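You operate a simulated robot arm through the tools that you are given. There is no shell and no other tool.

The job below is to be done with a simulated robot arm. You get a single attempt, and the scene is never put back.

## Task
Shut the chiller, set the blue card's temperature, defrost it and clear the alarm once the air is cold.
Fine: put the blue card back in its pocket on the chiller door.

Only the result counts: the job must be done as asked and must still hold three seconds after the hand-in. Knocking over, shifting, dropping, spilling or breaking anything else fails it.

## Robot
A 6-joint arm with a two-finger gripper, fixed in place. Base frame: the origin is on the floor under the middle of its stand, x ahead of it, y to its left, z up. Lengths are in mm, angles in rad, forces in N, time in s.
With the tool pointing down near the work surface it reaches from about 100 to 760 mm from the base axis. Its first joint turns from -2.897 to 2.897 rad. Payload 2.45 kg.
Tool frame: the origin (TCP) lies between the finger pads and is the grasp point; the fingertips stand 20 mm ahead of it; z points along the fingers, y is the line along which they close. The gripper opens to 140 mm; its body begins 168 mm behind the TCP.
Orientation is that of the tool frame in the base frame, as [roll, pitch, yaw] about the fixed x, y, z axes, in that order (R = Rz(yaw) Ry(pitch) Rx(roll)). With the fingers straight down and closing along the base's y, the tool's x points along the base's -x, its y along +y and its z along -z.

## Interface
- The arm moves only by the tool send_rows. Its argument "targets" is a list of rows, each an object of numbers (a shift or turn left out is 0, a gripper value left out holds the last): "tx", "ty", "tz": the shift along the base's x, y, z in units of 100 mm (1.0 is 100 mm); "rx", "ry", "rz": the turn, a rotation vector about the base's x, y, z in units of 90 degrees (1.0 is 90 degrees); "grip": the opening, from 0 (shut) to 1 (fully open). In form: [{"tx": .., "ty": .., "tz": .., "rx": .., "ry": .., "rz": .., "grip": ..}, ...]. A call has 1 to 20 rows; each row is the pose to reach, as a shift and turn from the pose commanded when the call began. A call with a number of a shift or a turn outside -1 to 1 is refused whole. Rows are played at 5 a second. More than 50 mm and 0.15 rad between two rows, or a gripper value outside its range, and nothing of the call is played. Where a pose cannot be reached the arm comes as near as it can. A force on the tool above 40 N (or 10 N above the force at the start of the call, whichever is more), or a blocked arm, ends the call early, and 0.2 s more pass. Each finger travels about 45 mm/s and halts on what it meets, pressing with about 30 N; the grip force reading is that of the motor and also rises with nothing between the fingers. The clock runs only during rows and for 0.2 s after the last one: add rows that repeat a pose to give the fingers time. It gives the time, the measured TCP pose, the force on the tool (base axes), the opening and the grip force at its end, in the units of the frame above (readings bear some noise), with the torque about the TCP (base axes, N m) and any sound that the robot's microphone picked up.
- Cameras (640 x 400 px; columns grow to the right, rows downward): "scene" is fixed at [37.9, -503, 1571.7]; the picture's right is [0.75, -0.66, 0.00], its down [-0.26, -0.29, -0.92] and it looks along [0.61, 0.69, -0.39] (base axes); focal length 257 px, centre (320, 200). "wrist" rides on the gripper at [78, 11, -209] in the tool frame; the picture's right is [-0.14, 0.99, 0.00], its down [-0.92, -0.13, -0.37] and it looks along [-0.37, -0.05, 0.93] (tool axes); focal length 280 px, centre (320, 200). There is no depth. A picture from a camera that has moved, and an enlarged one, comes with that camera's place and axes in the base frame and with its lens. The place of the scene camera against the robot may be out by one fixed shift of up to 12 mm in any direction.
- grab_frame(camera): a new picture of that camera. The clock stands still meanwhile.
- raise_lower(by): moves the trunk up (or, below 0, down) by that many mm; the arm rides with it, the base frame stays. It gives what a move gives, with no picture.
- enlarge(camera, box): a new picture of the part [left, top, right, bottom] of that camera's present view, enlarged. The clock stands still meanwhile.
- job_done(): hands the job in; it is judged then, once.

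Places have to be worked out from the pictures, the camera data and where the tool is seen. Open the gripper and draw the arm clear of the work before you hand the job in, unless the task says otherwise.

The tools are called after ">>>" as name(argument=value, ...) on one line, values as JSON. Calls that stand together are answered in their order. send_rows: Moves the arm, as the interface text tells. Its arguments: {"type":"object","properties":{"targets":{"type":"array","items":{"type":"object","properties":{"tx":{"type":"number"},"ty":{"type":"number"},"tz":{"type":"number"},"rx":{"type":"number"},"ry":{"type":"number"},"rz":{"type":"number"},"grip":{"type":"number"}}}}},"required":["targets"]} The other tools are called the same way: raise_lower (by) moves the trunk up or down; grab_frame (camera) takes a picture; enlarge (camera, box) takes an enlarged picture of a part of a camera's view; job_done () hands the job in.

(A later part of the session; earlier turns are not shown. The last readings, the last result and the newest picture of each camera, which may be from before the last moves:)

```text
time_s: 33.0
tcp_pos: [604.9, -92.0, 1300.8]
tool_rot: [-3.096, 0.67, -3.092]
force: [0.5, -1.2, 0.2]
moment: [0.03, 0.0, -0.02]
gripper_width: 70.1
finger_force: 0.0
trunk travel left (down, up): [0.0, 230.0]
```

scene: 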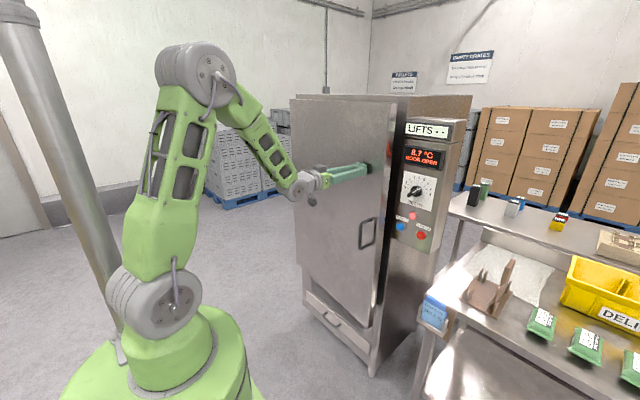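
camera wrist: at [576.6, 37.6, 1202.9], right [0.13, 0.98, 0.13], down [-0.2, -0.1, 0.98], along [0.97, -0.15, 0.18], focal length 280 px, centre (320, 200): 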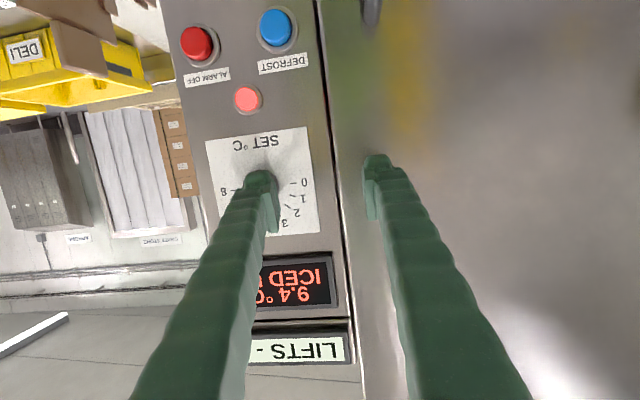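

Now at y≈-92 with 45° tilt, unflagged. I pitch up here while advancing toward the knob.

>>> send_rows(targets=[{"tx": 0.15, "ry": -0.08, "tz": -0.1}, {"tx": 0.3, "ry": -0.16, "tz": -0.2}, {"tx": 0.45, "ry": -0.24, "tz": -0.3}, {"tx": 0.6, "ry": -0.32, "tz": -0.4}, {"tx": 0.75, "ry": -0.4, "tz": -0.5}, {"tx": 0.9, "ry": -0.46, "tz": -0.55, "ty": 0.1}, {"tx": 1.0, "ry": -0.5, "tz": -0.55, "ty": 0.14}])

>>> grab_frame(camera="wrist")

>>> grab_frame(camera="scene")

```text
time_s: 34.6
tcp_pos: [707.1, -79.2, 1256.2]
tool_rot: [-2.987, 1.449, -3.0]
force: [0.5, 0.6, 0.2]
moment: [0.02, 0.0, -0.06]
gripper_width: 70.2
finger_force: 0.0
out of reach, approached as far as the arm can: row 3, 4, 7
trunk travel left (down, up): [0.0, 230.0]
```

```text
taken
camera wrist: at [490.7, -67.2, 1202.3], right [0.03, 0.99, 0.12], down [-0.26, -0.11, 0.96], along [0.97, -0.06, 0.25], focal length 280 px, centre (320, 200)
```

wrist: 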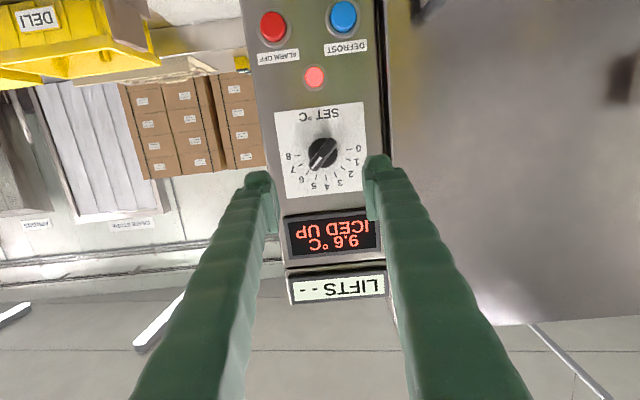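

```text
taken
```

scene: 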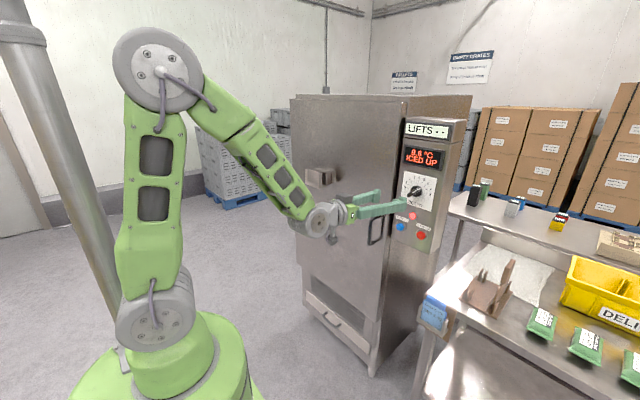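

It worked: the tool is now at (707,-79,1256) in front of the knob. Zoom on the dial.

>>> enlarge(camera="wrist", box=[265, 95, 375, 205])

>>> enlarge(camera="scene", box=[390, 165, 440, 215])

```text
3.64 times, centred on (320, 150) of wrist
camera zoom: at [490.7, -67.2, 1202.3], right [0.03, 0.99, 0.12], down [-0.26, -0.11, 0.96], along [0.97, -0.06, 0.25], focal length 1020 px, centre (320, 382)
```

zoom: 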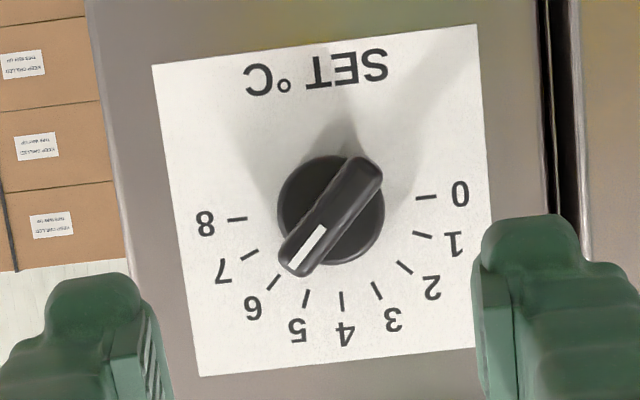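

```text
8.00 times, centred on (415, 190) of scene
camera zoom: at [37.9, -503.0, 1571.7], right [0.75, -0.66, 0.0], down [-0.26, -0.29, -0.92], along [0.61, 0.69, -0.39], focal length 2058 px, centre (-440, 280)
```

zoom: 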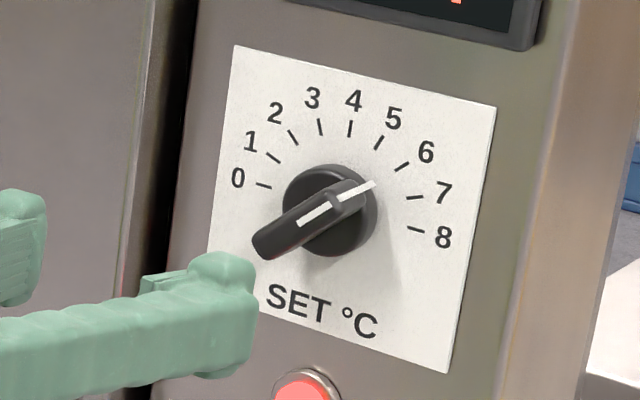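

Pointer sits at 6 (scale 22.5°/step), so I need −112.5° about x to reach 1. Knob axis ≈ (y −79.5, z 1240.5). I roll the gripper +45° so the fingers straddle the fin, while advancing to a standoff at x≈800.

>>> send_rows(targets=[{"tx": 0.15, "rx": 0.085, "tz": -0.03}, {"tx": 0.3, "rx": 0.17, "tz": -0.06}, {"tx": 0.45, "rx": 0.255, "tz": -0.1}, {"tx": 0.6, "rx": 0.34, "tz": -0.13}, {"tx": 0.75, "rx": 0.425, "tz": -0.16}, {"tx": 0.85, "rx": 0.5, "tz": -0.16}, {"tx": 0.85, "rx": 0.5, "tz": -0.16}])

>>> grab_frame(camera="wrist")

```text
time_s: 36.2
tcp_pos: [792.1, -79.1, 1242.0]
tool_rot: [1.706, 0.815, 1.739]
force: [-1.0, -0.2, -1.8]
moment: [0.0, -0.01, 0.0]
gripper_width: 69.9
finger_force: 0.0
trunk travel left (down, up): [0.0, 230.0]
```

```text
taken
camera wrist: at [576.1, -32.0, 1208.7], right [0.03, 0.63, 0.77], down [-0.26, -0.74, 0.62], along [0.96, -0.22, 0.15], focal length 280 px, centre (320, 200)
```

wrist: 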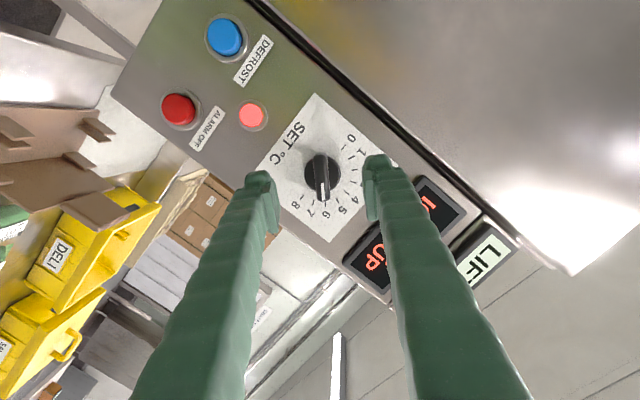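

Roll achieved without limits and the fin now looks parallel to the fingers. I zoom to check alignment.

>>> enlarge(camera="wrist", box=[255, 90, 405, 250])

```text
2.50 times, centred on (330, 170) of wrist
camera zoom: at [576.1, -32.0, 1208.7], right [0.03, 0.63, 0.77], down [-0.26, -0.74, 0.62], along [0.96, -0.22, 0.15], focal length 701 px, centre (295, 275)
```

zoom: 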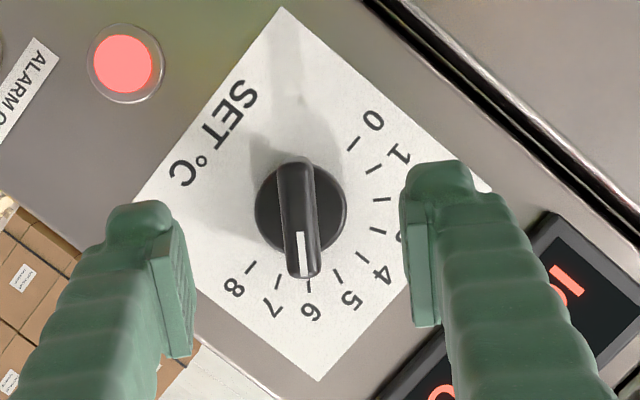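

The fin is centred between the fingers and parallel to them. I advance onto the knob in steps.

>>> send_rows(targets=[{"tx": 0.2}, {"tx": 0.4}, {"tx": 0.55, "tz": -0.01}, {"tx": 0.68, "tz": -0.01}, {"tx": 0.78, "tz": -0.01}])

>>> grab_frame(camera="wrist")

>>> enlarge(camera="scene", box=[370, 150, 450, 230])

```text
time_s: 37.4
tcp_pos: [869.5, -78.5, 1238.4]
tool_rot: [1.704, 0.817, 1.74]
force: [0.2, 0.4, 0.0]
moment: [0.02, 0.01, 0.02]
gripper_width: 70.0
finger_force: 0.0
trunk travel left (down, up): [0.0, 230.0]
```

```text
taken
camera wrist: at [653.1, -32.6, 1207.5], right [0.03, 0.63, 0.77], down [-0.26, -0.74, 0.62], along [0.96, -0.22, 0.15], focal length 280 px, centre (320, 200)
```

wrist: 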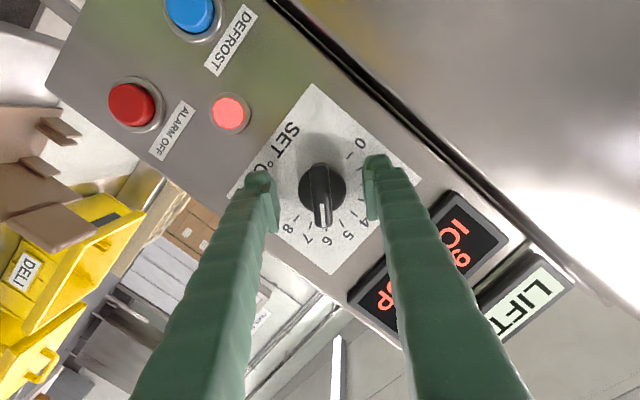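

```text
5.00 times, centred on (410, 190) of scene
camera zoom: at [37.9, -503.0, 1571.7], right [0.75, -0.66, 0.0], down [-0.26, -0.29, -0.92], along [0.61, 0.69, -0.39], focal length 1286 px, centre (-130, 250)
```

zoom: 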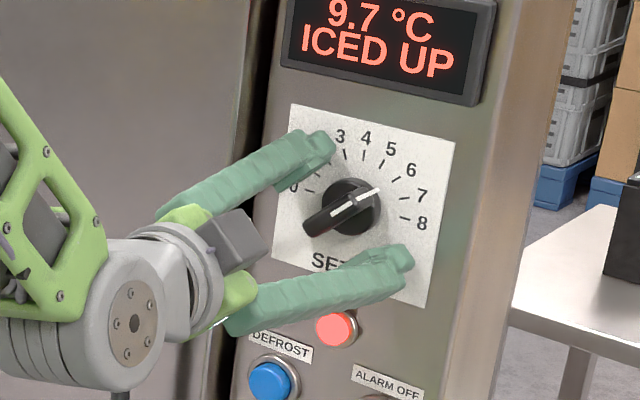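

Fingers straddle the fin. I advance 8 mm more and close.

>>> send_rows(targets=[{"tx": 0.08, "tz": 0.01}, {"tx": 0.08, "tz": 0.01, "grip": 0}, {"tx": 0.08, "tz": 0.01, "grip": 0}, {"tx": 0.08, "tz": 0.01, "grip": 0}, {"tx": 0.08, "tz": 0.01, "grip": 0}, {"tx": 0.08, "tz": 0.01, "grip": 0}, {"tx": 0.08, "tz": 0.01, "grip": 0}])

>>> grab_frame(camera="wrist")

>>> enlarge(camera="scene", box=[370, 150, 450, 230])

```text
time_s: 39.0
tcp_pos: [876.0, -80.6, 1241.4]
tool_rot: [1.704, 0.817, 1.736]
force: [-12.4, 2.4, 1.4]
moment: [0.04, -0.07, 0.04]
gripper_width: 40.6
finger_force: 45.0
trunk travel left (down, up): [0.0, 230.0]
```

```text
taken
camera wrist: at [660.1, -32.7, 1209.4], right [0.03, 0.63, 0.77], down [-0.26, -0.74, 0.62], along [0.96, -0.22, 0.15], focal length 280 px, centre (320, 200)
```

wrist: 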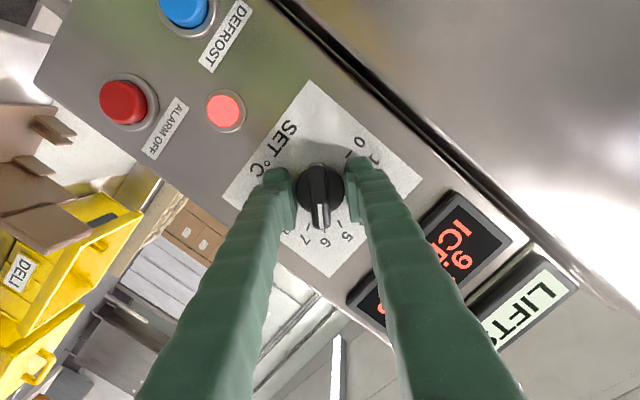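

```text
5.00 times, centred on (410, 190) of scene
camera zoom: at [37.9, -503.0, 1571.7], right [0.75, -0.66, 0.0], down [-0.26, -0.29, -0.92], along [0.61, 0.69, -0.39], focal length 1286 px, centre (-130, 250)
```

zoom: 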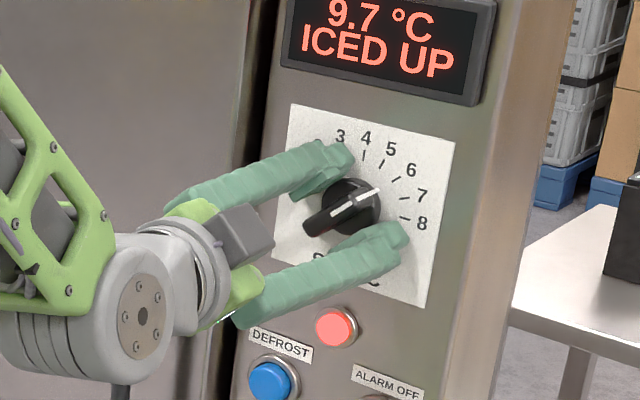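

The fingers closed on the knob's round base (40 mm wide) rather than the fin. I reopen, back off ~10 mm, and close on the fin for a positive grip.

>>> send_rows(targets=[{"grip": 0.45}, {"grip": 0.45}, {"tx": -0.05, "grip": 0.45}, {"tx": -0.1, "grip": 0.45}, {"tx": -0.1, "grip": 0}, {"tx": -0.1, "grip": 0}, {"tx": -0.1, "grip": 0}, {"tx": -0.1, "grip": 0}, {"tx": -0.1, "grip": 0}, {"tx": -0.1, "grip": 0}])

>>> grab_frame(camera="wrist")

>>> enlarge(camera="scene", box=[370, 150, 450, 230])

```text
time_s: 40.9
tcp_pos: [862.9, -80.2, 1242.0]
tool_rot: [1.705, 0.814, 1.734]
force: [-30.3, -1.9, 5.0]
moment: [-0.04, -0.3, 0.06]
gripper_width: 14.1
finger_force: 36.1
trunk travel left (down, up): [0.0, 230.0]
stopped in row 9: the force on the tool passed its limit at 42 N (the readings are from after the stop); the commanded pose is now the measured one
```

```text
taken
camera wrist: at [646.4, -33.2, 1210.4], right [0.03, 0.63, 0.77], down [-0.26, -0.74, 0.62], along [0.96, -0.22, 0.15], focal length 280 px, centre (320, 200)
```

wrist: 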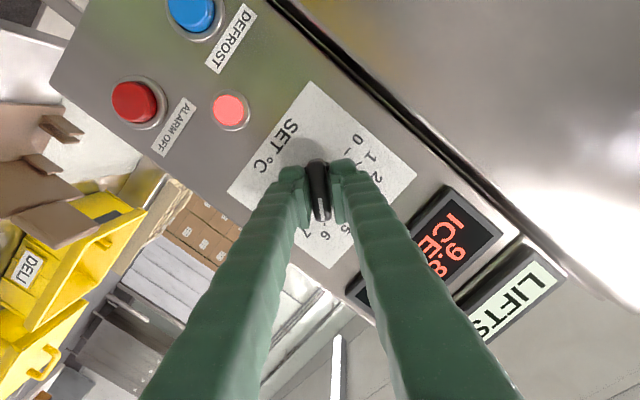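

```text
5.00 times, centred on (410, 190) of scene
camera zoom: at [37.9, -503.0, 1571.7], right [0.75, -0.66, 0.0], down [-0.26, -0.29, -0.92], along [0.61, 0.69, -0.39], focal length 1286 px, centre (-130, 250)
```

zoom: 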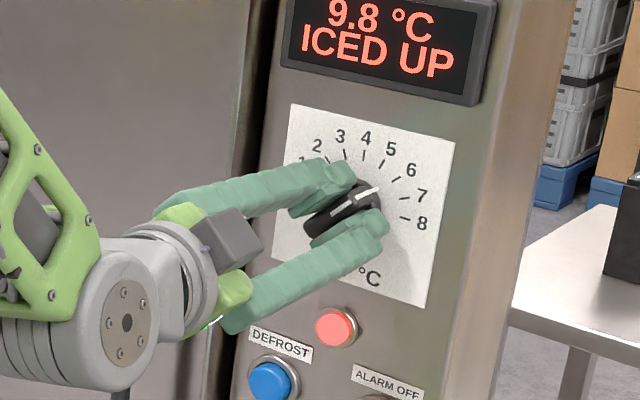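

The fin is gripped (14 mm) but the tips press on the base disc at 30 N. I back off 3 mm to relieve it.

>>> send_rows(targets=[{"tx": -0.02, "grip": 0}, {"tx": -0.03, "grip": 0}])

```text
time_s: 41.5
tcp_pos: [863.0, -80.8, 1242.0]
tool_rot: [1.703, 0.814, 1.734]
force: [-11.0, -4.9, 7.1]
moment: [0.0, -0.28, -0.09]
gripper_width: 14.1
finger_force: 40.1
trunk travel left (down, up): [0.0, 230.0]
```

Force is relieved. Now I turn the knob counter-clockwise (−x rotation) by a first 54° in small steps.

>>> send_rows(targets=[{"rx": -0.08, "grip": 0}, {"rx": -0.16, "grip": 0}, {"rx": -0.24, "grip": 0}, {"rx": -0.32, "grip": 0}, {"rx": -0.4, "grip": 0}, {"rx": -0.48, "grip": 0}, {"rx": -0.56, "grip": 0}, {"rx": -0.6, "grip": 0}])

>>> grab_frame(camera="wrist")

>>> enlarge(camera="scene", box=[370, 150, 450, 230])

```text
time_s: 42.9
tcp_pos: [861.3, -78.6, 1242.9]
tool_rot: [2.904, 1.452, 2.923]
force: [-3.9, 16.6, 1.3]
moment: [-0.01, -0.55, 0.24]
gripper_width: 13.9
finger_force: 40.5
out of reach, approached as far as the arm can: row 5, 6
trunk travel left (down, up): [0.0, 230.0]
stopped in row 6: the force on the tool passed its limit at 46 N (the readings are from after the stop); the commanded pose is now the measured one
```

```text
taken
camera wrist: at [645.9, -70.7, 1187.9], right [0.0, 0.99, 0.16], down [-0.26, -0.16, 0.95], along [0.97, -0.04, 0.25], focal length 280 px, centre (320, 200)
```

wrist: 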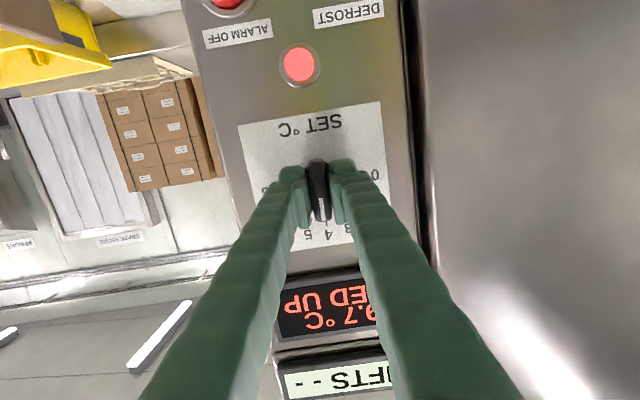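

```text
5.00 times, centred on (410, 190) of scene
camera zoom: at [37.9, -503.0, 1571.7], right [0.75, -0.66, 0.0], down [-0.26, -0.29, -0.92], along [0.61, 0.69, -0.39], focal length 1286 px, centre (-130, 250)
```

zoom: 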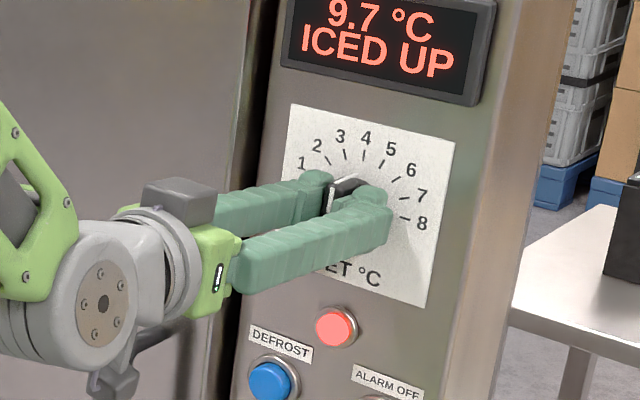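

The knob turned from 6 to about 4, then the arm hit a limit. I release the fin, back off and test how far the wrist can roll the other way.

>>> send_rows(targets=[{"grip": 0.35}, {"grip": 0.35}, {"grip": 0.35}, {"tx": -0.3, "grip": 0.4}, {"tx": -0.6, "grip": 0.4}, {"tx": -0.6, "ry": 0.06, "grip": 0.4}])

>>> send_rows(targets=[{"rx": -0.08}, {"rx": -0.16}, {"rx": -0.24}, {"rx": -0.32}, {"rx": -0.4}, {"rx": -0.48}, {"rx": -0.56}, {"rx": -0.64}, {"rx": -0.72}, {"rx": -0.75}])

>>> grab_frame(camera="wrist")

>>> enlarge(camera="scene", box=[370, 150, 450, 230])

```text
time_s: 44.2
tcp_pos: [804.0, -83.0, 1240.5]
tool_rot: [2.988, 1.357, 3.002]
force: [-0.4, 0.4, 1.1]
moment: [-0.02, 0.02, -0.02]
gripper_width: 56.0
finger_force: 0.0
trunk travel left (down, up): [0.0, 230.0]
```

```text
time_s: 46.5
tcp_pos: [801.3, -149.8, 1330.6]
tool_rot: [-2.061, 0.735, -1.966]
force: [0.0, -0.4, -0.5]
moment: [-0.01, -0.01, 0.08]
gripper_width: 56.3
finger_force: 0.1
out of reach, approached as far as the arm can: row 1, 2, 3, 4, 5, 6, 7, 8, 9, 10
trunk travel left (down, up): [0.0, 230.0]
```

```text
taken
camera wrist: at [580.1, -184.1, 1342.7], right [-0.17, 0.81, -0.56], down [-0.05, 0.56, 0.83], along [0.98, 0.17, -0.05], focal length 280 px, centre (320, 200)
```

wrist: 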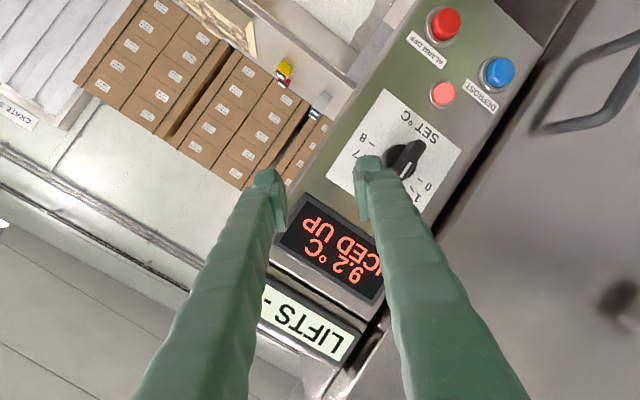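

```text
5.00 times, centred on (410, 190) of scene
camera zoom: at [37.9, -503.0, 1571.7], right [0.75, -0.66, 0.0], down [-0.26, -0.29, -0.92], along [0.61, 0.69, -0.39], focal length 1286 px, centre (-130, 250)
```

zoom: 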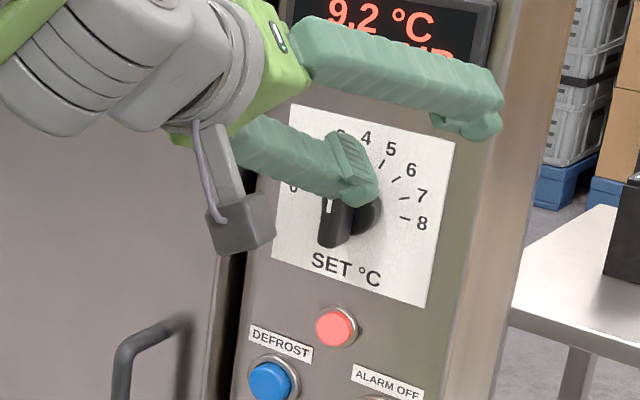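

Rolling negative is blocked by a wrist limit (the camera-below roll is at the end of its range), while positive roll is free. So I'll back off and roll the hand +180° (camera on top) and regrip from there.

>>> send_rows(targets=[{"tx": -0.2, "tz": 0.0, "rx": 0.0}, {"tx": -0.4, "ty": 0.1, "rx": 0.09}, {"tx": -0.6, "ty": 0.2, "tz": -0.1, "rx": 0.18}, {"tx": -0.6, "ty": 0.3, "tz": -0.2, "rx": 0.27}, {"tx": -0.6, "ty": 0.45, "tz": -0.3, "rx": 0.36}, {"tx": -0.6, "ty": 0.6, "tz": -0.4, "rx": 0.45}, {"tx": -0.6, "ty": 0.7, "tz": -0.5, "rx": 0.54}])

>>> send_rows(targets=[{"rx": 0.09, "tz": -0.05}, {"rx": 0.18, "tz": -0.1}, {"rx": 0.27, "tz": -0.2}, {"rx": 0.36, "tz": -0.3}, {"rx": 0.45, "tz": -0.4}, {"rx": 0.54, "tz": -0.4}, {"rx": 0.63, "tz": -0.4}, {"rx": 0.72, "tz": -0.4}, {"rx": 0.81, "tz": -0.4}, {"rx": 0.9, "tz": -0.4}])

>>> grab_frame(camera="wrist")

>>> grab_frame(camera="scene")

```text
time_s: 48.0
tcp_pos: [744.6, -77.3, 1280.0]
tool_rot: [2.734, 1.273, 2.961]
force: [0.4, 0.7, 0.5]
moment: [0.01, 0.01, -0.03]
gripper_width: 56.1
finger_force: 0.0
trunk travel left (down, up): [0.0, 230.0]
```

```text
time_s: 50.2
tcp_pos: [745.2, -77.3, 1239.5]
tool_rot: [1.382, 0.096, 1.863]
force: [-0.8, 0.3, 0.0]
moment: [0.03, -0.02, 0.0]
gripper_width: 55.7
finger_force: 0.0
trunk travel left (down, up): [0.0, 230.0]
```

```text
taken
camera wrist: at [524.2, -64.0, 1202.5], right [-0.16, -0.09, 0.98], down [-0.05, -0.99, -0.1], along [0.98, -0.07, 0.16], focal length 280 px, centre (320, 200)
```

wrist: 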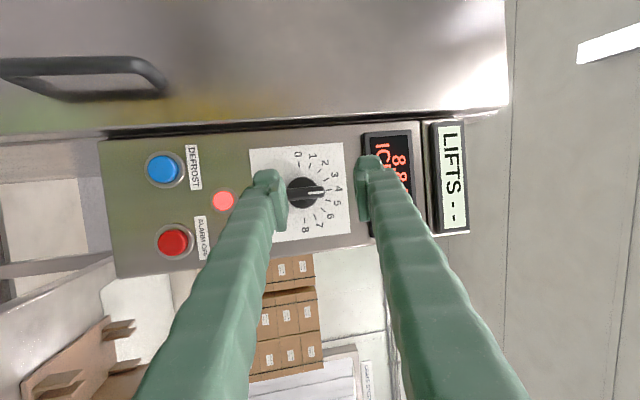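

```text
taken
```

scene: 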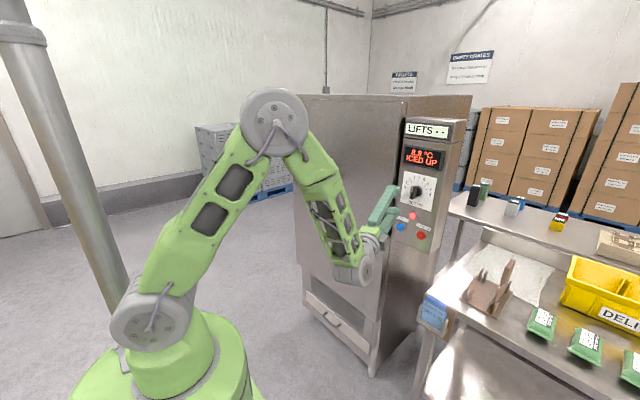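

No limits now with roll ≈+85°. I level the tool to point along +x, then roll on to camera-on-top.

>>> send_rows(targets=[{"rz": -0.07, "ry": 0.04}, {"rz": -0.14, "ry": 0.08}, {"rz": -0.198, "ry": 0.12}, {"rz": -0.198, "ry": 0.12}])

>>> send_rows(targets=[{"rx": 0.09}, {"rx": 0.18}, {"rx": 0.27}, {"rx": 0.36}, {"rx": 0.45}, {"rx": 0.54}, {"rx": 0.63}, {"rx": 0.72}, {"rx": 0.81}, {"rx": 0.9}, {"rx": 0.98}, {"rx": 1.0}])

>>> grab_frame(camera="wrist")

>>> grab_frame(camera="scene")

```text
time_s: 51.2
tcp_pos: [739.8, -87.6, 1240.3]
tool_rot: [1.573, 0.072, 1.577]
force: [-0.2, -0.1, -0.7]
moment: [-0.03, 0.03, -0.02]
gripper_width: 56.2
finger_force: 0.0
out of reach, approached as far as the arm can: row 3, 4
trunk travel left (down, up): [0.0, 230.0]
```

```text
time_s: 53.9
tcp_pos: [741.1, -88.0, 1240.9]
tool_rot: [1.63, -1.499, 1.517]
force: [-0.1, -0.2, -0.2]
moment: [0.01, 0.02, 0.0]
gripper_width: 55.9
finger_force: 0.1
trunk travel left (down, up): [0.0, 230.0]
```

```text
taken
camera wrist: at [533.4, -94.3, 1320.0], right [0.0, -1.0, -0.07], down [-0.37, 0.06, -0.93], along [0.93, 0.03, -0.37], focal length 280 px, centre (320, 200)
```

wrist: 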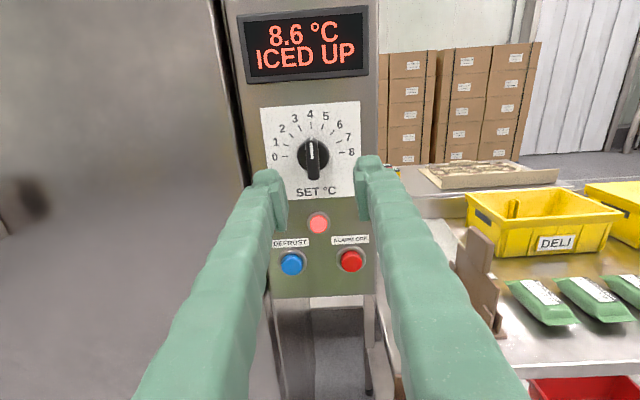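

```text
taken
```

scene: 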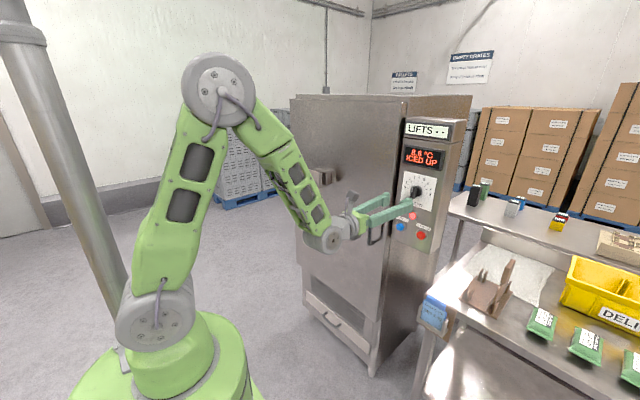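

Now the wrist view is upright, tool pointing straight along +x, pointer at about 4. I zoom to read the pointer angle.

>>> enlarge(camera="wrist", box=[255, 95, 375, 205])

```text
3.64 times, centred on (315, 150) of wrist
camera zoom: at [533.4, -94.3, 1320.0], right [0.0, -1.0, -0.07], down [-0.37, 0.06, -0.93], along [0.93, 0.03, -0.37], focal length 1020 px, centre (338, 382)
```

zoom: 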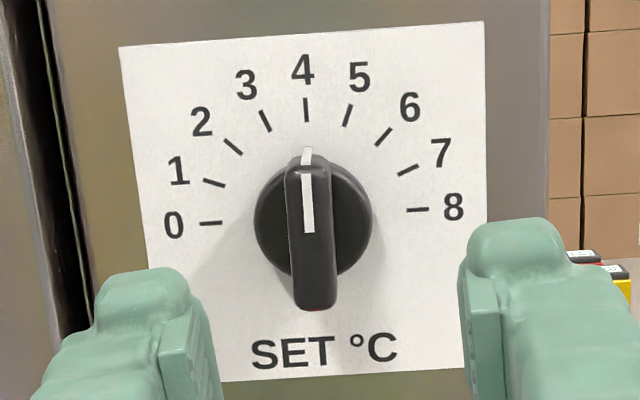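

Pointer reads 4.0. I align y/z/roll with the knob axis and advance to x≈840.

>>> send_rows(targets=[{"ty": 0.04, "rx": 0.035, "grip": 0.4}, {"tx": 0.2, "ty": 0.08, "rx": 0.035}, {"tx": 0.4, "ty": 0.08, "rx": 0.035}, {"tx": 0.6, "ty": 0.08, "rx": 0.035}, {"tx": 0.8, "ty": 0.08, "rx": 0.035}, {"tx": 1.0, "ty": 0.08, "rx": 0.035}])

>>> grab_frame(camera="wrist")

```text
time_s: 55.2
tcp_pos: [842.0, -94.9, 1244.8]
tool_rot: [1.93, -1.553, 1.23]
force: [0.2, 0.6, 0.8]
moment: [0.01, -0.01, 0.01]
gripper_width: 56.0
finger_force: 0.1
out of reach, approached as far as the arm can: row 2, 3, 4, 5, 6
trunk travel left (down, up): [0.0, 230.0]
```

```text
taken
camera wrist: at [632.7, -107.1, 1321.9], right [0.02, -0.99, -0.12], down [-0.38, 0.11, -0.92], along [0.93, 0.06, -0.37], focal length 280 px, centre (320, 200)
```

wrist: 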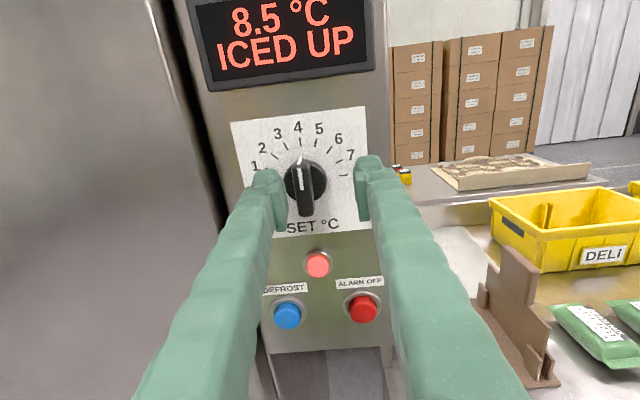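

The limit is joint 4's end stop, which needs the tool yawed a few degrees to the left. I set yaw ≈+4° and line up on the knob axis just short of the fin.

>>> send_rows(targets=[{"tx": -0.1, "rz": 0.02}, {"tx": -0.1, "rz": 0.035, "ty": 0.08, "tz": -0.02}, {"tx": -0.1, "rz": 0.035, "ty": 0.15, "tz": -0.04}, {"tx": -0.1, "rz": 0.035, "ty": 0.15, "tz": -0.04}])

>>> grab_frame(camera="wrist")

```text
time_s: 56.2
tcp_pos: [830.4, -78.3, 1239.0]
tool_rot: [1.765, -1.554, 1.432]
force: [0.4, -0.3, -0.3]
moment: [-0.02, 0.01, 0.0]
gripper_width: 56.0
finger_force: 0.1
trunk travel left (down, up): [0.0, 230.0]
```

```text
taken
camera wrist: at [622.9, -98.9, 1317.8], right [0.05, -0.99, -0.12], down [-0.38, 0.09, -0.92], along [0.92, 0.09, -0.37], focal length 280 px, centre (320, 200)
```

wrist: 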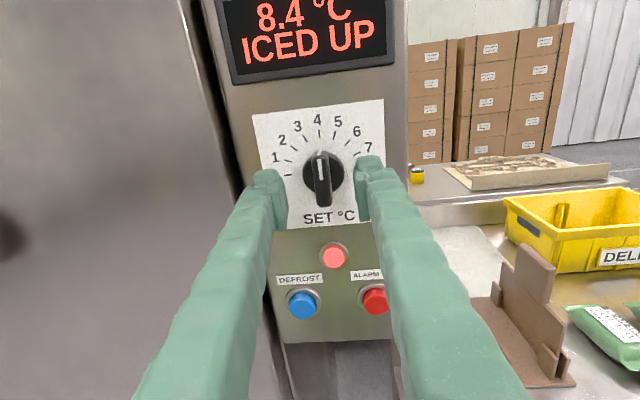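

Aligned, no limit flagged. Advance to x≈859 and close on the fin.

>>> send_rows(targets=[{"tx": 0.1}, {"tx": 0.2}, {"tx": 0.28}, {"tx": 0.28, "grip": 0}, {"tx": 0.28, "grip": 0}, {"tx": 0.28, "grip": 0}, {"tx": 0.28, "grip": 0}, {"tx": 0.28, "grip": 0}])

>>> grab_frame(camera="wrist")

```text
time_s: 58.0
tcp_pos: [858.0, -79.7, 1238.7]
tool_rot: [1.784, -1.554, 1.413]
force: [2.7, -2.7, -0.5]
moment: [0.08, 0.03, -0.1]
gripper_width: 14.1
finger_force: 40.5
trunk travel left (down, up): [0.0, 230.0]
```

```text
taken
camera wrist: at [650.6, -99.6, 1317.2], right [0.05, -0.99, -0.12], down [-0.38, 0.09, -0.92], along [0.92, 0.09, -0.37], focal length 280 px, centre (320, 200)
```

wrist: 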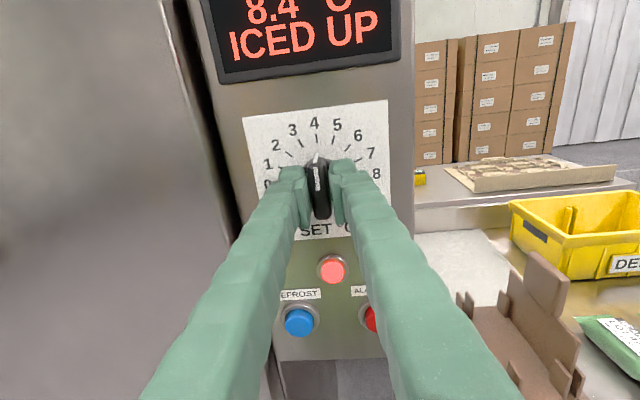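

Good grip on the fin with low forces. I turn it −36° first, about the knob axis.

>>> send_rows(targets=[{"rx": -0.07, "ry": -0.005, "tz": 0.005, "grip": 0}, {"rx": -0.14, "ry": -0.01, "tz": 0.01, "grip": 0}, {"rx": -0.21, "ry": -0.014, "tz": 0.015, "grip": 0}, {"rx": -0.28, "ry": -0.019, "tz": 0.015, "grip": 0}, {"rx": -0.35, "ry": -0.024, "tz": 0.015, "grip": 0}, {"rx": -0.4, "ry": -0.027, "tz": 0.015, "grip": 0}])

>>> grab_frame(camera="wrist")

>>> enlarge(camera="scene", box=[370, 150, 450, 230])

```text
time_s: 59.5
tcp_pos: [859.1, -81.1, 1239.9]
tool_rot: [1.566, -0.923, 1.626]
force: [-6.7, -8.2, -13.0]
moment: [-0.01, 0.55, -0.45]
gripper_width: 14.2
finger_force: 40.4
trunk travel left (down, up): [0.0, 230.0]
```

```text
taken
camera wrist: at [647.6, -52.0, 1306.9], right [0.05, -0.87, 0.49], down [-0.34, -0.47, -0.81], along [0.94, -0.13, -0.32], focal length 280 px, centre (320, 200)
```

wrist: 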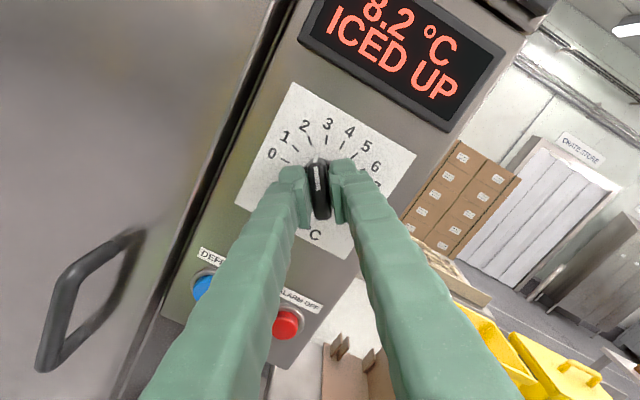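

```text
5.00 times, centred on (410, 190) of scene
camera zoom: at [37.9, -503.0, 1571.7], right [0.75, -0.66, 0.0], down [-0.26, -0.29, -0.92], along [0.61, 0.69, -0.39], focal length 1286 px, centre (-130, 250)
```

zoom: 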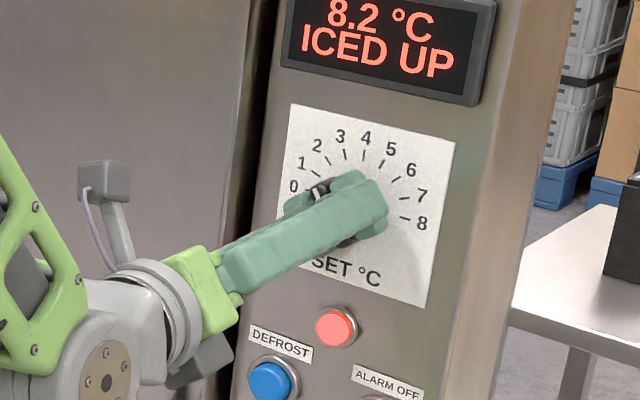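

Smooth so far; pointer at about 2.4. I continue the remaining ~33°, easing the side load slightly.

>>> send_rows(targets=[{"rx": -0.07, "ry": -0.005, "ty": -0.01, "tz": -0.015, "grip": 0}, {"rx": -0.14, "ry": -0.01, "ty": -0.01, "tz": -0.02, "grip": 0}, {"rx": -0.21, "ry": -0.014, "ty": -0.01, "tz": -0.02, "grip": 0}, {"rx": -0.28, "ry": -0.019, "ty": -0.01, "tz": -0.02, "grip": 0}, {"rx": -0.35, "ry": -0.024, "ty": -0.01, "tz": -0.02, "grip": 0}, {"rx": -0.365, "ry": -0.025, "ty": -0.01, "tz": -0.02, "grip": 0}])

>>> grab_frame(camera="wrist")

>>> enlarge(camera="scene", box=[370, 150, 450, 230])

```text
time_s: 60.9
tcp_pos: [857.9, -79.9, 1239.7]
tool_rot: [1.557, -0.347, 1.635]
force: [-2.9, -2.4, -3.4]
moment: [0.06, 0.03, -0.04]
gripper_width: 13.9
finger_force: 40.1
trunk travel left (down, up): [0.0, 230.0]
```

```text
taken
camera wrist: at [645.3, -22.4, 1272.8], right [0.02, -0.47, 0.88], down [-0.31, -0.84, -0.44], along [0.95, -0.27, -0.16], focal length 280 px, centre (320, 200)
```

wrist: 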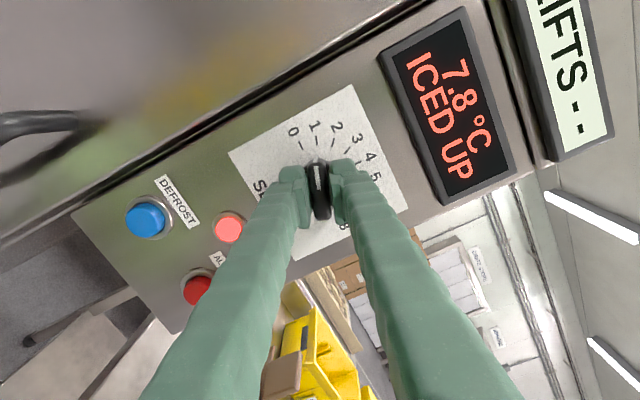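

```text
5.00 times, centred on (410, 190) of scene
camera zoom: at [37.9, -503.0, 1571.7], right [0.75, -0.66, 0.0], down [-0.26, -0.29, -0.92], along [0.61, 0.69, -0.39], focal length 1286 px, centre (-130, 250)
```

zoom: 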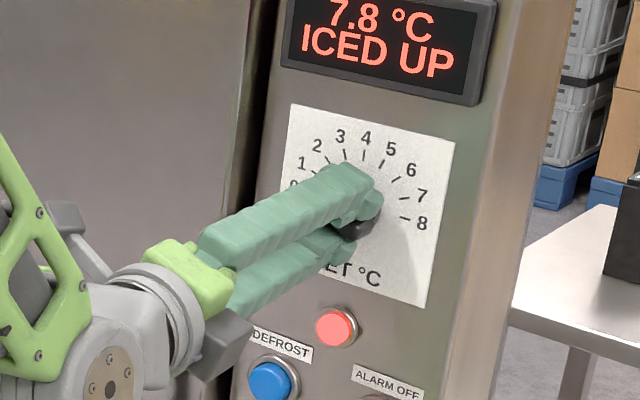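

The pointer appears to line up with 1. I release, back off and check closely.

>>> send_rows(targets=[{"grip": 0.35}, {"grip": 0.35}, {"grip": 0.35}, {"tx": -0.3, "grip": 0.4}, {"tx": -0.6, "grip": 0.4}, {"tx": -0.8, "grip": 0.4}])

>>> enlarge(camera="wrist", box=[250, 90, 390, 230])

>>> enlarge(camera="scene", box=[390, 140, 450, 220])

```text
time_s: 62.2
tcp_pos: [777.5, -78.6, 1238.2]
tool_rot: [1.56, -0.349, 1.636]
force: [0.0, 0.2, 0.1]
moment: [0.04, -0.01, 0.01]
gripper_width: 56.1
finger_force: 0.1
trunk travel left (down, up): [0.0, 230.0]
```

```text
2.86 times, centred on (320, 160) of wrist
camera zoom: at [564.6, -21.9, 1272.4], right [0.02, -0.47, 0.88], down [-0.31, -0.84, -0.44], along [0.95, -0.27, -0.16], focal length 801 px, centre (320, 314)
```

zoom: 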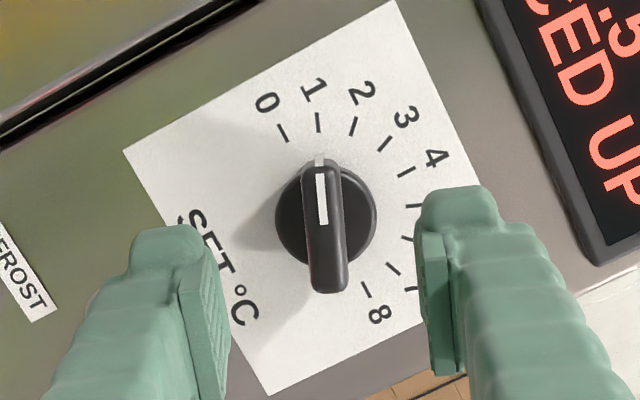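

```text
5.00 times, centred on (420, 180) of scene
camera zoom: at [37.9, -503.0, 1571.7], right [0.75, -0.66, 0.0], down [-0.26, -0.29, -0.92], along [0.61, 0.69, -0.39], focal length 1286 px, centre (-180, 300)
```

zoom: 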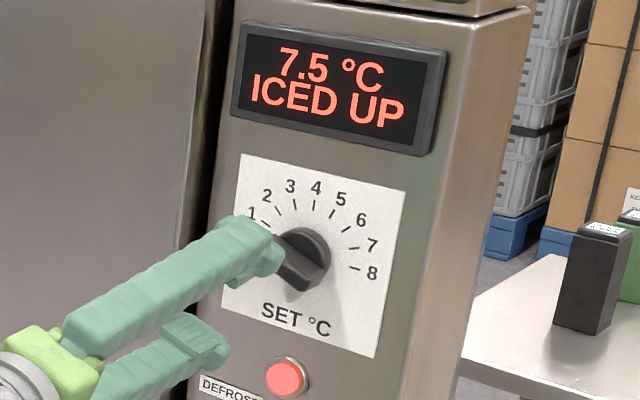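

The dial reads 1 and the air is cooling (7.5 °C). Next the DEFROST button (blue, ≈[895,-33,1074]): I back away, roll the camera back on top, shut the fingers and descend.

>>> send_rows(targets=[{"tx": -0.1, "tz": -0.1, "rx": 0.085, "ry": 0.006, "grip": 0}, {"tx": -0.2, "tz": -0.2, "rx": 0.17, "ry": 0.012, "grip": 0}, {"tx": -0.3, "tz": -0.3, "rx": 0.255, "ry": 0.018, "grip": 0}, {"tx": -0.3, "tz": -0.4, "rx": 0.34, "ry": 0.024, "grip": 0}, {"tx": -0.3, "tz": -0.5, "rx": 0.425, "ry": 0.03, "grip": 0}, {"tx": -0.3, "tz": -0.6, "rx": 0.51, "ry": 0.036, "grip": 0}, {"tx": -0.3, "tz": -0.7, "rx": 0.595, "ry": 0.042, "grip": 0}, {"tx": -0.3, "tz": -0.8, "rx": 0.68, "ry": 0.048, "grip": 0}, {"tx": -0.3, "tz": -0.8, "rx": 0.75, "ry": 0.052, "grip": 0}])

>>> send_rows(targets=[{"tz": -0.2, "ty": 0.1, "rz": 0.03, "ry": 0.03}, {"tz": -0.4, "ty": 0.2, "rz": 0.06, "ry": 0.06}, {"tz": -0.6, "ty": 0.3, "rz": 0.07, "ry": 0.09}, {"tz": -0.75, "ty": 0.42, "rz": 0.07, "ry": 0.11}, {"tz": -0.75, "ty": 0.42, "rz": 0.07, "ry": 0.11}])

>>> grab_frame(camera="wrist")

>>> grab_frame(camera="scene")

```text
time_s: 64.2
tcp_pos: [747.5, -79.8, 1159.9]
tool_rot: [1.686, -1.533, 1.51]
force: [0.2, -0.4, -0.1]
moment: [0.03, 0.02, 0.02]
gripper_width: 0.0
finger_force: 29.3
trunk travel left (down, up): [0.0, 230.0]
```

```text
time_s: 65.5
tcp_pos: [746.8, -37.1, 1084.1]
tool_rot: [3.02, -1.393, 0.289]
force: [-0.4, 0.7, 0.3]
moment: [0.0, -0.02, 0.0]
gripper_width: 0.0
finger_force: 29.5
trunk travel left (down, up): [0.0, 230.0]
```

```text
taken
camera wrist: at [560.4, -78.0, 1197.5], right [0.14, -0.98, -0.11], down [-0.54, 0.02, -0.84], along [0.83, 0.18, -0.52], focal length 280 px, centre (320, 200)
```

wrist: 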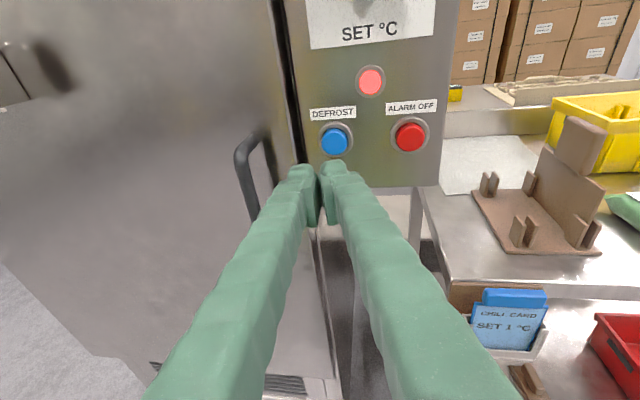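

```text
taken
```

scene: 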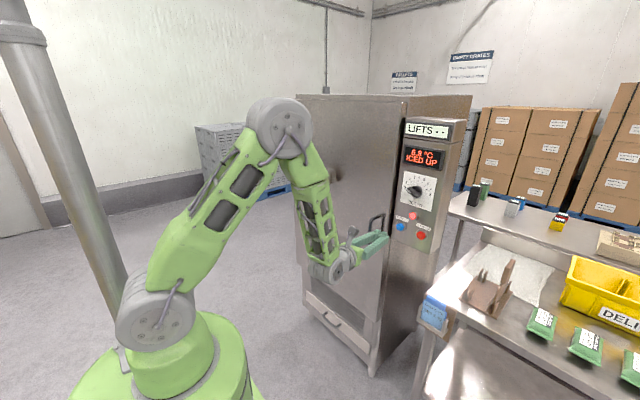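

Blue button refined to ≈(890,-35,1075); the tip will land there with a small z correction. I advance toward it.

>>> send_rows(targets=[{"tx": 0.2, "tz": -0.03}, {"tx": 0.4, "tz": -0.055}, {"tx": 0.6, "tz": -0.055}, {"tx": 0.8, "tz": -0.055}, {"tx": 1.0, "tz": -0.055}])

>>> grab_frame(camera="wrist")

>>> enlarge(camera="scene", box=[360, 140, 460, 250])

```text
time_s: 66.7
tcp_pos: [849.1, -38.8, 1078.7]
tool_rot: [3.023, -1.394, 0.288]
force: [-0.7, -0.9, -0.1]
moment: [-0.01, 0.0, -0.02]
gripper_width: 0.1
finger_force: 29.7
trunk travel left (down, up): [0.0, 230.0]
```

```text
taken
camera wrist: at [661.0, -80.1, 1191.5], right [0.14, -0.98, -0.11], down [-0.54, 0.02, -0.84], along [0.83, 0.18, -0.52], focal length 280 px, centre (320, 200)
```

wrist: 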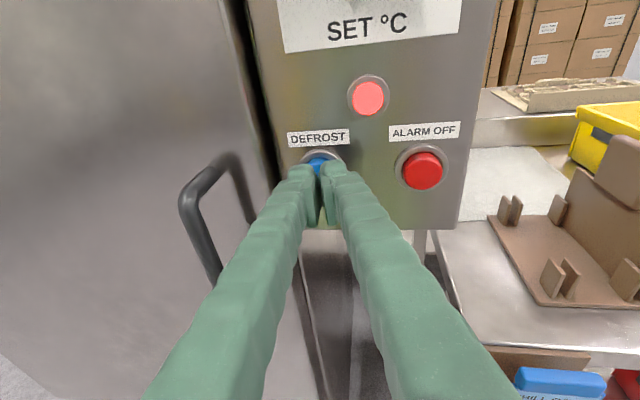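

```text
3.64 times, centred on (410, 195) of scene
camera zoom: at [37.9, -503.0, 1571.7], right [0.75, -0.66, 0.0], down [-0.26, -0.29, -0.92], along [0.61, 0.69, -0.39], focal length 935 px, centre (-7, 218)
```

zoom: 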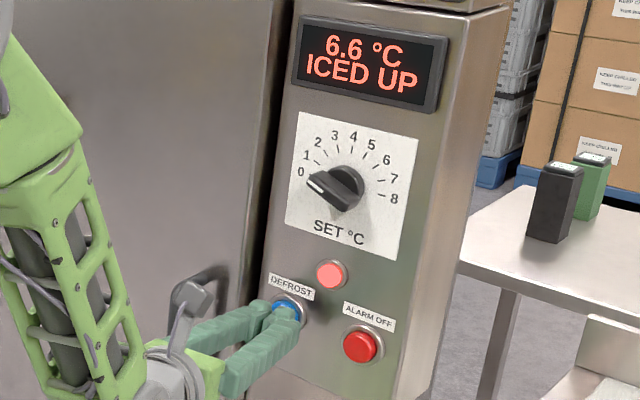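

The tips are right in front of the blue button. I press in small steps and hold briefly.

>>> send_rows(targets=[{"tx": 0.1}, {"tx": 0.16}, {"tx": 0.2}, {"tx": 0.24}, {"tx": 0.28}, {"tx": 0.28}])

>>> enlarge(camera="scene", box=[360, 140, 460, 250])

```text
time_s: 67.8
tcp_pos: [868.6, -38.7, 1078.9]
tool_rot: [3.025, -1.391, 0.284]
force: [-30.5, -1.0, 9.3]
moment: [-0.07, -0.44, -0.23]
gripper_width: 0.0
finger_force: 29.2
trunk travel left (down, up): [0.0, 230.0]
heard: click
stopped in row 5: the force on the tool passed its limit at 45 N (the readings are from after the stop); the commanded pose is now the measured one
```

```text
3.64 times, centred on (410, 195) of scene
camera zoom: at [37.9, -503.0, 1571.7], right [0.75, -0.66, 0.0], down [-0.26, -0.29, -0.92], along [0.61, 0.69, -0.39], focal length 935 px, centre (-7, 218)
```

zoom: 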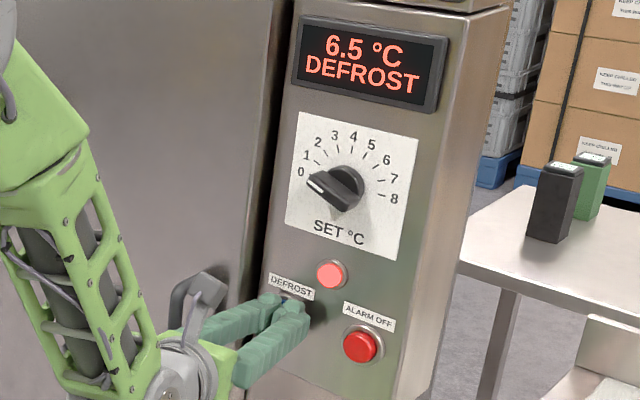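

Click heard and the display shows DEFROST. While it defrosts I'll fetch the card: back off first, then unwind the hand roll (−180° about the tool axis) at a safe standoff.

>>> send_rows(targets=[{"tx": -0.2}, {"tx": -0.45}, {"tx": -0.7}, {"tx": -0.9}, {"tx": -0.9, "tz": 0.2}, {"tx": -0.9, "tz": 0.4}])

>>> send_rows(targets=[{"rx": -0.087, "ry": -0.0145, "rz": 0.0158}, {"rx": -0.174, "ry": -0.029, "rz": 0.0315}, {"rx": -0.261, "ry": -0.0435, "rz": 0.0473}, {"rx": -0.348, "ry": -0.058, "rz": 0.063}, {"rx": -0.435, "ry": -0.0725, "rz": 0.0788}, {"rx": -0.522, "ry": -0.087, "rz": 0.0946}, {"rx": -0.609, "ry": -0.1015, "rz": 0.1104}, {"rx": -0.696, "ry": -0.116, "rz": 0.1261}, {"rx": -0.783, "ry": -0.1305, "rz": 0.1419}, {"rx": -0.87, "ry": -0.145, "rz": 0.1577}, {"rx": -0.95, "ry": -0.158, "rz": 0.172}])

>>> grab_frame(camera="wrist")

>>> grab_frame(camera="scene")

```text
time_s: 69.2
tcp_pos: [781.9, -38.8, 1115.0]
tool_rot: [3.027, -1.388, 0.286]
force: [0.5, 0.8, 0.4]
moment: [-0.02, 0.03, -0.04]
gripper_width: 0.0
finger_force: 29.1
trunk travel left (down, up): [0.0, 230.0]
```

```text
time_s: 71.6
tcp_pos: [782.9, -38.4, 1116.0]
tool_rot: [1.75, -0.01, 1.726]
force: [0.1, 0.8, -0.1]
moment: [0.01, -0.03, -0.01]
gripper_width: 0.0
finger_force: 29.6
trunk travel left (down, up): [0.0, 230.0]
```

```text
taken
camera wrist: at [569.7, 7.2, 1163.7], right [0.2, -0.12, 0.97], down [-0.24, -0.97, -0.07], along [0.95, -0.22, -0.22], focal length 280 px, centre (320, 200)
```

wrist: 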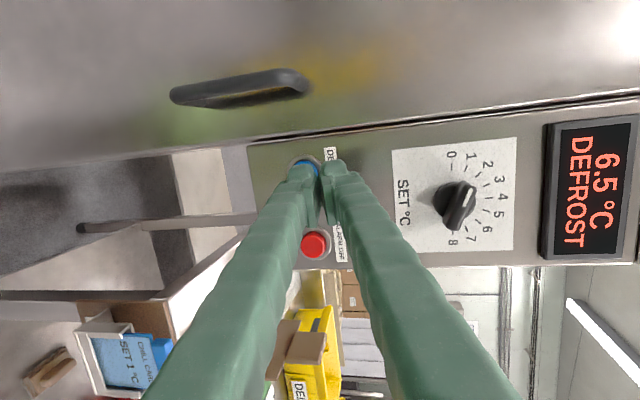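

```text
taken
```

scene: 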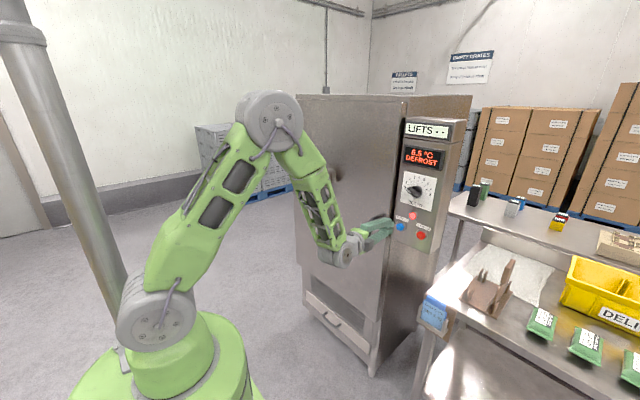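

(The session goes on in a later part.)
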